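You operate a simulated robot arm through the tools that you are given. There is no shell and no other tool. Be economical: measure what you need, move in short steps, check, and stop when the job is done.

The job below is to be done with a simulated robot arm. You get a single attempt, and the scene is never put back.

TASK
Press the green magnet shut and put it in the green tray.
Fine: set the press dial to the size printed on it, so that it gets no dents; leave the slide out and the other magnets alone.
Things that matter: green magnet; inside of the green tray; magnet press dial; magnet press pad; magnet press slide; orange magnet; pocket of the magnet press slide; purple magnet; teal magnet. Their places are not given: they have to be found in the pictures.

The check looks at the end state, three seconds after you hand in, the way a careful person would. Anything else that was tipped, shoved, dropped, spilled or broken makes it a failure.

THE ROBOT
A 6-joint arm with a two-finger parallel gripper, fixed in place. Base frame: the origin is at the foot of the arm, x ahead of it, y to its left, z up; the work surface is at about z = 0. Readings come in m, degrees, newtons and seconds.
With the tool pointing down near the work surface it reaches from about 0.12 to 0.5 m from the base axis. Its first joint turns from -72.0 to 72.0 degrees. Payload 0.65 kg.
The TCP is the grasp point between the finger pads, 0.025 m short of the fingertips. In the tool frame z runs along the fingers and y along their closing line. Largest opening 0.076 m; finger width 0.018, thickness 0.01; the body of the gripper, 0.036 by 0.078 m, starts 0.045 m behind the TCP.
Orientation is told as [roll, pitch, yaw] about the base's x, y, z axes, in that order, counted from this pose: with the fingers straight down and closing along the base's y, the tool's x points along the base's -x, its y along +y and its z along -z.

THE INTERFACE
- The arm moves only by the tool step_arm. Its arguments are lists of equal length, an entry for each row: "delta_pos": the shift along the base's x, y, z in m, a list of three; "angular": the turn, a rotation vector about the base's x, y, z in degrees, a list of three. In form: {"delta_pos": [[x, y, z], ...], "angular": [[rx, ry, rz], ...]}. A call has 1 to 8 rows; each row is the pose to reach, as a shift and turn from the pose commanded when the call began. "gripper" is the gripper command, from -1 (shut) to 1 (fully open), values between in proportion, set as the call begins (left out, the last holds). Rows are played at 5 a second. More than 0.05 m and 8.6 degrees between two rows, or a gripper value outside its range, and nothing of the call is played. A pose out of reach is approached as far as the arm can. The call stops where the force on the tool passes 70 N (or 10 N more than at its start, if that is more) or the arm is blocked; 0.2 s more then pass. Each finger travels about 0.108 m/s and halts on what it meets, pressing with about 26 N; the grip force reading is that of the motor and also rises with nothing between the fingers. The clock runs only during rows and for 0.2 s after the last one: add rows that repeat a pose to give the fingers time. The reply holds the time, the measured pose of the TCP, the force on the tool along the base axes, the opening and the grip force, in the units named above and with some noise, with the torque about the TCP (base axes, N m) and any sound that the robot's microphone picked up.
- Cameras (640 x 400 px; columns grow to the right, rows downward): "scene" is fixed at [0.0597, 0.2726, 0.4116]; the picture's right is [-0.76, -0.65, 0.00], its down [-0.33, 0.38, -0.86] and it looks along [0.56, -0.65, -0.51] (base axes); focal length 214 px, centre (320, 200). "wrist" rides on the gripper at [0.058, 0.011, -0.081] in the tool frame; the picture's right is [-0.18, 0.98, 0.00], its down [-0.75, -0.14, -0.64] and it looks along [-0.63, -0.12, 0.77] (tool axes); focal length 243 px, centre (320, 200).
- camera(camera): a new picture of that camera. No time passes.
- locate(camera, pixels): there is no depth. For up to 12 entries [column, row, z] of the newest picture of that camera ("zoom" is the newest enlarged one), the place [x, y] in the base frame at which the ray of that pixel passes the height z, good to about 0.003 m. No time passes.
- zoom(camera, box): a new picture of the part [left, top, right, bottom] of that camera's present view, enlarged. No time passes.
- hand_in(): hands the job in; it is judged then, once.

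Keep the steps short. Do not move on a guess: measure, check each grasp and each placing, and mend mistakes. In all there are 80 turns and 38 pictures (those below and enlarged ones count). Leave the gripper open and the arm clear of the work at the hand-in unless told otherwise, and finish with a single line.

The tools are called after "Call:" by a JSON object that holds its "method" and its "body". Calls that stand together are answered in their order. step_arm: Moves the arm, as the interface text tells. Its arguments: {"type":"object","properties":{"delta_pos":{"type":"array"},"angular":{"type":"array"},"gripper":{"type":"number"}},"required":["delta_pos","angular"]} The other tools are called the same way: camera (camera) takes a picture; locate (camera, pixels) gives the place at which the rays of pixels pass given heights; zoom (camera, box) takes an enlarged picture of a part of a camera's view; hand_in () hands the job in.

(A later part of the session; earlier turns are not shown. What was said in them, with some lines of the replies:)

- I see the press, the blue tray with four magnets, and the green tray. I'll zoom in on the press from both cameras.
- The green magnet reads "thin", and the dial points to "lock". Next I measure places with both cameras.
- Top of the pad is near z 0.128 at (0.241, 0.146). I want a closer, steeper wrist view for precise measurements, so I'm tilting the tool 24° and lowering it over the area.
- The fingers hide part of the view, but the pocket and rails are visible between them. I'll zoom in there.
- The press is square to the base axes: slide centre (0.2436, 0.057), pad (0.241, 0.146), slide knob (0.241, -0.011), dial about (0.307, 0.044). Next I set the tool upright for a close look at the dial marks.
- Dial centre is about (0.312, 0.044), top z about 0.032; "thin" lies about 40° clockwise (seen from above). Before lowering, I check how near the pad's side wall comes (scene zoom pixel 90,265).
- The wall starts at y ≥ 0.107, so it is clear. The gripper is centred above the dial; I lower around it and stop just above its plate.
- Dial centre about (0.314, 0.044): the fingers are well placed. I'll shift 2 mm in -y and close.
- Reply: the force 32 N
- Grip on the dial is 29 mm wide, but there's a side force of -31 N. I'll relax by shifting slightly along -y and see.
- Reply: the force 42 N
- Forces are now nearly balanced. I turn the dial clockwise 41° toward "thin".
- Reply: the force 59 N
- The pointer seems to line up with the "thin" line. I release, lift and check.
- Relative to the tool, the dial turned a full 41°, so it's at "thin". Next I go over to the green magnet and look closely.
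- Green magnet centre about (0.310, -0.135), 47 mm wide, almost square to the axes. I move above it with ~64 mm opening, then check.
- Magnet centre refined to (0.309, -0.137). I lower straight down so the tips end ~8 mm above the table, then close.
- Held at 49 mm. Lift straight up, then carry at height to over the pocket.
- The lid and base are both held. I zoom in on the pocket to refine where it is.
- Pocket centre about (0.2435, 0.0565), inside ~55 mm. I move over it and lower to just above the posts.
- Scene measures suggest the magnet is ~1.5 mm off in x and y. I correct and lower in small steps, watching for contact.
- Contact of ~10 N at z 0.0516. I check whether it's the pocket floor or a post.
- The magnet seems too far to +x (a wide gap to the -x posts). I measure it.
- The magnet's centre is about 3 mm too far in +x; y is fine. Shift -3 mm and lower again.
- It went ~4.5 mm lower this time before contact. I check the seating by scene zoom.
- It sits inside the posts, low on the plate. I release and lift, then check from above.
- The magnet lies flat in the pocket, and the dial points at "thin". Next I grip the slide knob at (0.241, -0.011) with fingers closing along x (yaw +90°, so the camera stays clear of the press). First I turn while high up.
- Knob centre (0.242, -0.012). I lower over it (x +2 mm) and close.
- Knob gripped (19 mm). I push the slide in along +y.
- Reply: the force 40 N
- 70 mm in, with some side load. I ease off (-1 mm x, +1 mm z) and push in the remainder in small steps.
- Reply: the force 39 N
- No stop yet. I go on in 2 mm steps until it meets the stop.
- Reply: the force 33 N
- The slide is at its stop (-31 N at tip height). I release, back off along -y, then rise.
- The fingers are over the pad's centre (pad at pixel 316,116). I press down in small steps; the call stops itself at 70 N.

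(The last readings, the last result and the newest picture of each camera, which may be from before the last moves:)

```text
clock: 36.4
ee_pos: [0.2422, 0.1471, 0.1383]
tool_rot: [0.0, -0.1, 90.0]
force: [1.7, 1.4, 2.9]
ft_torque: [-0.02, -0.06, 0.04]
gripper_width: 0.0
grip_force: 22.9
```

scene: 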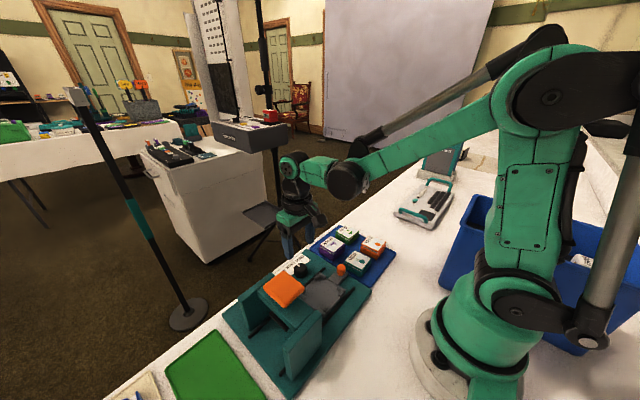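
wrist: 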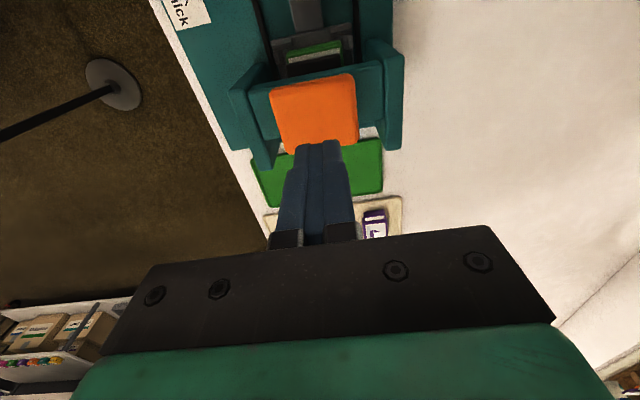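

Only 2.9 N so far, so the pad's travelling. I continue.

Call:
{"method": "step_arm", "body": {"delta_pos": [[0, 0, -0.003], [0, 0, -0.006], [0, 0, -0.009], [0, 0, -0.012], [0, 0, -0.015], [0, 0, -0.018], [0, 0, -0.021], [0, 0, -0.024]], "angular": [[0, 0, 0], [0, 0, 0], [0, 0, 0], [0, 0, 0], [0, 0, 0], [0, 0, 0], [0, 0, 0], [0, 0, 0]]}}

```text
clock: 36.8
ee_pos: [0.2418, 0.1465, 0.1379]
tool_rot: [0.0, 0.2, 90.0]
force: [-2.4, -1.5, 30.8]
ft_torque: [0.06, 0.0, 0.03]
gripper_width: 0.0
grip_force: 23.4
stopped in row 1: the force on the tool passed its limit at 98 N (the readings are from after the stop); the commanded pose is now the measured one
```

It rose suddenly past 70 N at z ~0.137. I look to see whether the pad went down.

Call:
{"method": "zoom", "body": {"camera": "scene", "box": [220, 240, 350, 350]}}

```text
3.64 times, centred on (285, 295) of scene
```

zoom: 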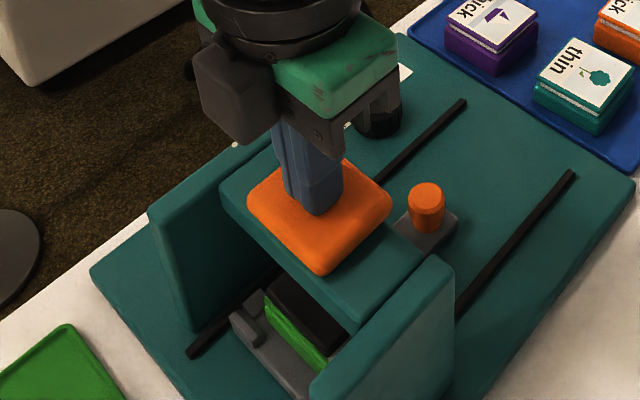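

The pad is down and its black plate sits on the magnet. I add a steady push in half-millimetre steps to be sure it is fully shut.

Call:
{"method": "step_arm", "body": {"delta_pos": [[0, 0, -0.0005], [0, 0, -0.001], [0, 0, -0.0015], [0, 0, -0.002], [0, 0, -0.0025], [0, 0, -0.0025]], "angular": [[0, 0, 0], [0, 0, 0], [0, 0, 0], [0, 0, 0], [0, 0, 0], [0, 0, 0]]}}

```text
clock: 37.4
ee_pos: [0.2434, 0.1464, 0.1378]
tool_rot: [0.2, 0.2, 89.9]
force: [-1.8, -2.3, 27.0]
ft_torque: [0.1, 0.02, 0.0]
gripper_width: 0.0002
grip_force: 23.3
stopped in row 2: the force on the tool passed its limit at 79 N (the readings are from after the stop); the commanded pose is now the measured one
```

Hard stop reached at the same height: fully pressed. I rise, and go back to the knob by the same path (y 0.034, down, then +y with open fingers).

Call:
{"method": "step_arm", "body": {"delta_pos": [[0, 0, 0.02], [0, 0, 0.06], [0, -0.035, 0.06], [0, -0.075, 0.06], [0, -0.1125, 0.06], [0, -0.1125, 0.06]], "angular": [[0, 0, 0], [0, 0, 0], [0, 0, 0], [0, 0, 0], [0, 0, 0], [0, 0, 0]]}}

Call:
{"method": "step_arm", "body": {"delta_pos": [[-0.001, 0, -0.04], [-0.001, 0, -0.085], [-0.001, 0, -0.125], [-0.001, 0, -0.149], [-0.001, 0, -0.149], [-0.001, 0.025, -0.149], [-0.001, 0.049, -0.149], [-0.001, 0.049, -0.149]], "angular": [[0, 0, 0], [0, 0, 0], [0, 0, 0], [0, 0, 0], [0, 0, 0], [0, 0, 0], [0, 0, 0], [0, 0, 0]], "gripper": 0.0}}

```text
clock: 38.8
ee_pos: [0.2431, 0.0361, 0.1978]
tool_rot: [0.2, 0.2, 90.1]
force: [0.7, -0.4, -0.4]
ft_torque: [0.01, -0.01, -0.01]
gripper_width: 0.0001
grip_force: 23.7
```

```text
clock: 40.6
ee_pos: [0.2407, 0.0836, 0.0473]
tool_rot: [0.3, 0.1, 89.9]
force: [0.5, -0.1, 0.7]
ft_torque: [0.0, 0.0, 0.01]
gripper_width: 0.038
grip_force: 0.0
```

Straddling the knob. Close on it.

Call:
{"method": "step_arm", "body": {"delta_pos": [[0, 0, 0], [0, 0, 0]], "angular": [[0, 0, 0], [0, 0, 0]], "gripper": -1}}

Call:
{"method": "step_arm", "body": {"delta_pos": [[0, -0.01, 0], [0, -0.02, 0], [0, -0.03, 0], [0, -0.04, 0], [0, -0.05, 0], [0, -0.06, 0], [0, -0.07, 0], [0, -0.07, 0]], "angular": [[0, 0, 0], [0, 0, 0], [0, 0, 0], [0, 0, 0], [0, 0, 0], [0, 0, 0], [0, 0, 0], [0, 0, 0]]}}

```text
clock: 41.2
ee_pos: [0.2426, 0.0841, 0.0476]
tool_rot: [-0.2, 0.1, 90.0]
force: [35.9, 0.2, -12.1]
ft_torque: [-0.09, -0.4, 0.2]
gripper_width: 0.0189
grip_force: 36.9
```

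```text
clock: 43.0
ee_pos: [0.2414, 0.0142, 0.0485]
tool_rot: [0.0, 0.0, 90.1]
force: [21.5, 0.6, 31.6]
ft_torque: [0.0, -0.45, 0.14]
gripper_width: 0.019
grip_force: 36.8
```

Knob held and the slide follows. I pull out the remaining ~26 mm to the stop.

Call:
{"method": "step_arm", "body": {"delta_pos": [[0.001, -0.008, 0.001], [0.001, -0.016, 0.001], [0.001, -0.021, 0.001], [0.001, -0.024, 0.001], [0.001, -0.0265, 0.001], [0.001, -0.0285, 0.001]], "angular": [[0, 0, 0], [0, 0, 0], [0, 0, 0], [0, 0, 0], [0, 0, 0], [0, 0, 0]]}}

```text
clock: 44.4
ee_pos: [0.2409, -0.013, 0.0504]
tool_rot: [0.2, -0.2, 90.1]
force: [6.7, 32.9, 5.9]
ft_torque: [0.64, -0.15, 0.03]
gripper_width: 0.0191
grip_force: 37.1
```

Slide is out at its stop. Release, rise, and move over the magnet with the same yaw, opening 64 mm.

Call:
{"method": "step_arm", "body": {"delta_pos": [[0, 0, 0], [0, 0, 0], [0, 0, 0.03], [0, 0, 0.065], [0, 0, 0.07]], "angular": [[0, 0, 0], [0, 0, 0], [0, 0, 0], [0, 0, 0], [0, 0, 0]], "gripper": 0.1}}

Call:
{"method": "step_arm", "body": {"delta_pos": [[0, 0.02, 0], [0, 0.035, 0], [0, 0.035, 0]], "angular": [[0, 0, 0], [0, 0, 0], [0, 0, 0]], "gripper": 0.66}}

Call:
{"method": "camera", "body": {"camera": "wrist"}}

```text
clock: 45.6
ee_pos: [0.2412, -0.0169, 0.1217]
tool_rot: [0.2, 0.1, 90.0]
force: [-0.6, 0.1, 0.3]
ft_torque: [-0.01, 0.02, 0.01]
gripper_width: 0.0418
grip_force: 0.1
```

```text
clock: 46.4
ee_pos: [0.2433, 0.0192, 0.1193]
tool_rot: [0.2, 0.1, 90.0]
force: [0.8, -0.1, 0.0]
ft_torque: [0.02, 0.02, 0.03]
gripper_width: 0.063
grip_force: 0.1
```

```text
4 pictures are left
```

wrist: 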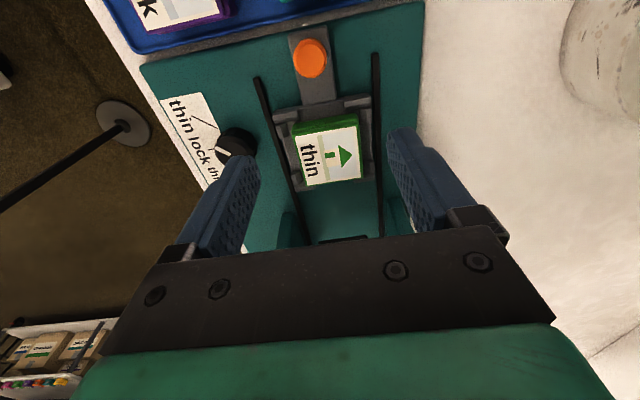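

The magnet came out with the slide and looks shut. I measure its centre.

Call:
{"method": "locate", "body": {"camera": "wrist", "pixels": [[293, 133, 0.037], [357, 117, 0.037], [362, 176, 0.037], [303, 186, 0.037], [329, 153, 0.037]]}}

```text
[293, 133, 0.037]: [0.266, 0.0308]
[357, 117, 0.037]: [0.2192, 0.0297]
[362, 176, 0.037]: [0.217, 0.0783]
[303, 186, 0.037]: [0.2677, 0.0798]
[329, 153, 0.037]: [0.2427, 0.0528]
```

Centre (0.2425, 0.0545). I go over it, lower to TCP z 0.047 and close.

Call:
{"method": "step_arm", "body": {"delta_pos": [[0, 0.018, 0], [0, 0.0355, 0], [0, 0.0355, -0.03], [0, 0.0355, -0.055], [0, 0.0355, -0.067], [0, 0.0355, -0.072], [0, 0.0355, -0.072]], "angular": [[0, 0, 0], [0, 0, 0], [0, 0, 0], [0, 0, 0], [0, 0, 0], [0, 0, 0], [0, 0, 0]]}}

Call:
{"method": "step_arm", "body": {"delta_pos": [[0, 0, 0], [0, 0, 0]], "angular": [[0, 0, 0], [0, 0, 0]], "gripper": -1}}

```text
clock: 48.0
ee_pos: [0.241, 0.0536, 0.0453]
tool_rot: [0.3, 0.1, 90.0]
force: [-0.6, -0.5, 0.5]
ft_torque: [0.0, 0.03, -0.01]
gripper_width: 0.0631
grip_force: 0.0
```

```text
clock: 48.6
ee_pos: [0.2419, 0.0526, 0.0455]
tool_rot: [0.3, 0.1, 90.0]
force: [0.0, -0.1, 0.5]
ft_torque: [-0.01, -0.02, -0.01]
gripper_width: 0.0491
grip_force: 26.1
```

Held at 49 mm. I lift straight up high, clear of the press.

Call:
{"method": "step_arm", "body": {"delta_pos": [[0, 0, 0.02], [0, 0, 0.05], [0, 0, 0.09], [0, 0, 0.13], [0, 0, 0.17], [0, 0, 0.18]], "angular": [[0, 0, 0], [0, 0, 0], [0, 0, 0], [0, 0, 0], [0, 0, 0], [0, 0, 0]]}}

Call:
{"method": "step_arm", "body": {"delta_pos": [[0.003, 0.03, 0], [0.008, 0.065, 0], [0.013, 0.1, 0], [0.018, 0.135, 0], [0.022, 0.165, 0], [0.027, 0.195, 0], [0.03, 0.218, 0], [0.03, 0.218, 0]], "angular": [[0, 0, 0], [0, 0, 0], [0, 0, 0], [0, 0, 0], [0, 0, 0], [0, 0, 0], [0, 0, 0], [0, 0, 0]]}}

Call:
{"method": "camera", "body": {"camera": "wrist"}}

```text
clock: 50.0
ee_pos: [0.2424, 0.0552, 0.2291]
tool_rot: [0.3, 0.1, 90.0]
force: [0.1, -0.1, 0.0]
ft_torque: [0.0, 0.01, 0.02]
gripper_width: 0.0491
grip_force: 25.5
```

```text
clock: 51.8
ee_pos: [0.2723, 0.2744, 0.2277]
tool_rot: [0.1, 0.1, 90.1]
force: [-0.2, 0.0, -0.9]
ft_torque: [-0.02, -0.03, 0.01]
gripper_width: 0.0488
grip_force: 26.0
```

```text
3 pictures are left
```

wrist: 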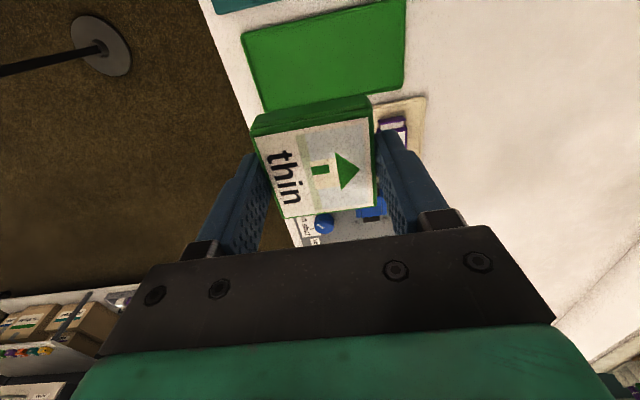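

The magnet looks shut. I measure the tray's corners.

Call:
{"method": "locate", "body": {"camera": "wrist", "pixels": [[242, 36, 0.004], [405, 1, 0.004], [404, 89, 0.004], [264, 110, 0.004]]}}

```text
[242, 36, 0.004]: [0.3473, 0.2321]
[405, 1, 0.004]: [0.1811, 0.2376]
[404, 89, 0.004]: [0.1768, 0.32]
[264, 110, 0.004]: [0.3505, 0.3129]
```

Tray spans x 0.18–0.35, y 0.235–0.316. I place at (0.266, 0.279), lowering in steps.

Call:
{"method": "step_arm", "body": {"delta_pos": [[-0.006, 0.005, -0.04], [-0.006, 0.005, -0.08], [-0.006, 0.005, -0.12], [-0.006, 0.005, -0.16], [-0.006, 0.005, -0.18], [-0.006, 0.005, -0.188], [-0.006, 0.005, -0.188]], "angular": [[0, 0, 0], [0, 0, 0], [0, 0, 0], [0, 0, 0], [0, 0, 0], [0, 0, 0], [0, 0, 0]]}}

Call:
{"method": "step_arm", "body": {"delta_pos": [[0, 0, -0.002], [0, 0, -0.004], [0, 0, -0.006], [0, 0, -0.006]], "angular": [[0, 0, 0], [0, 0, 0], [0, 0, 0], [0, 0, 0]]}}

```text
clock: 53.4
ee_pos: [0.2676, 0.2777, 0.0396]
tool_rot: [0.2, 0.1, 89.9]
force: [0.4, 0.1, -0.5]
ft_torque: [0.0, 0.01, 0.06]
gripper_width: 0.0489
grip_force: 25.6
```

```text
clock: 54.4
ee_pos: [0.2661, 0.2807, 0.0352]
tool_rot: [0.2, 0.1, 90.0]
force: [0.7, 0.2, 0.2]
ft_torque: [-0.01, 0.0, -0.01]
gripper_width: 0.049
grip_force: 25.8
```

No contact yet; 1 mm at a time to the tray floor.

Call:
{"method": "step_arm", "body": {"delta_pos": [[0, 0, -0.001], [0, 0, -0.002], [0, 0, -0.003], [0, 0, -0.003]], "angular": [[0, 0, 0], [0, 0, 0], [0, 0, 0], [0, 0, 0]]}}

```text
clock: 55.4
ee_pos: [0.2671, 0.2794, 0.0305]
tool_rot: [0.3, 0.1, 90.0]
force: [0.1, 0.5, -0.3]
ft_torque: [-0.01, 0.0, 0.0]
gripper_width: 0.049
grip_force: 26.5
```

Call:
{"method": "step_arm", "body": {"delta_pos": [[0, 0, -0.001], [0, 0, -0.001], [0, 0, -0.002], [0, 0, -0.002]], "angular": [[0, 0, 0], [0, 0, 0], [0, 0, 0], [0, 0, 0]]}}

```text
clock: 56.4
ee_pos: [0.2663, 0.2778, 0.0294]
tool_rot: [0.1, 0.2, 90.1]
force: [3.2, 2.5, 22.1]
ft_torque: [0.06, -0.05, -0.02]
gripper_width: 0.0489
grip_force: 25.6
```

Contact of 22 N: it's on the tray floor. I release and rise straight up, then move away and look.

Call:
{"method": "step_arm", "body": {"delta_pos": [[0, 0, 0.001], [0, 0, 0.001], [0, 0, 0.001], [0, 0, 0.03], [0, 0, 0.07], [0, 0, 0.11], [0, 0, 0.15], [0, 0, 0.18]], "angular": [[0, 0, 0], [0, 0, 0], [0, 0, 0], [0, 0, 0], [0, 0, 0], [0, 0, 0], [0, 0, 0], [0, 0, 0]], "gripper": 0.7}}

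Call:
{"method": "zoom", "body": {"camera": "scene", "box": [130, 300, 290, 400]}}

```text
clock: 58.2
ee_pos: [0.2636, 0.2796, 0.2103]
tool_rot: [0.2, 0.0, 89.9]
force: [0.3, 0.3, -0.2]
ft_torque: [-0.01, 0.01, 0.03]
gripper_width: 0.0645
grip_force: 0.1
```

```text
4.00 times, centred on (210, 350) of scene
```

zoom: 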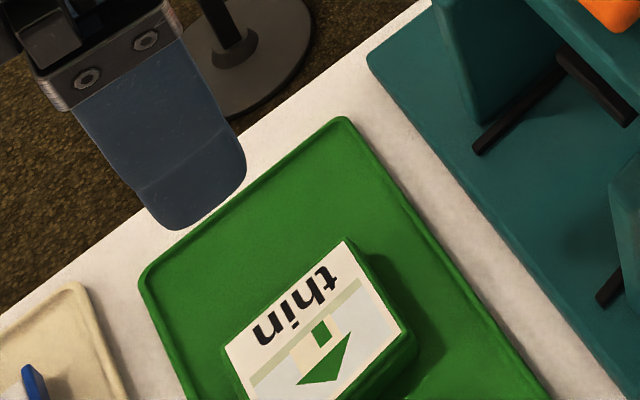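

The magnet lies flat and shut inside the tray. One last look at the press and the other magnets.

Call:
{"method": "zoom", "body": {"camera": "scene", "box": [220, 210, 410, 330]}}

```text
3.33 times, centred on (315, 270) of scene
```

zoom: 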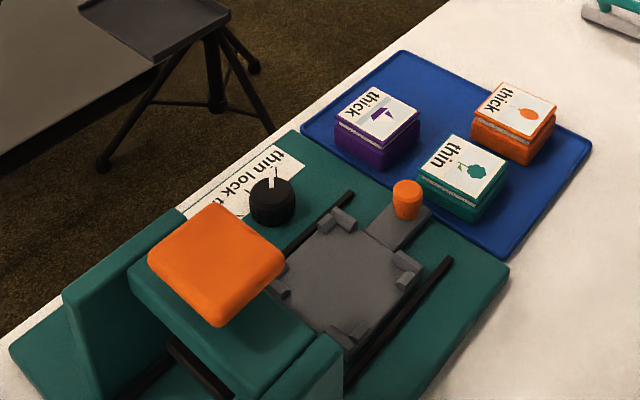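

The slide is out and empty, the pad is back up, the dial is on "thin", and the other three magnets haven't moved. The gripper is open and clear, so I'm handing in.

Call:
{"method": "hand_in", "body": {}}

```text
The job is handed in.
```

The green magnet was pressed shut with the dial on "thin" and now lies flat in the green tray; the slide is out and the other three magnets are untouched.
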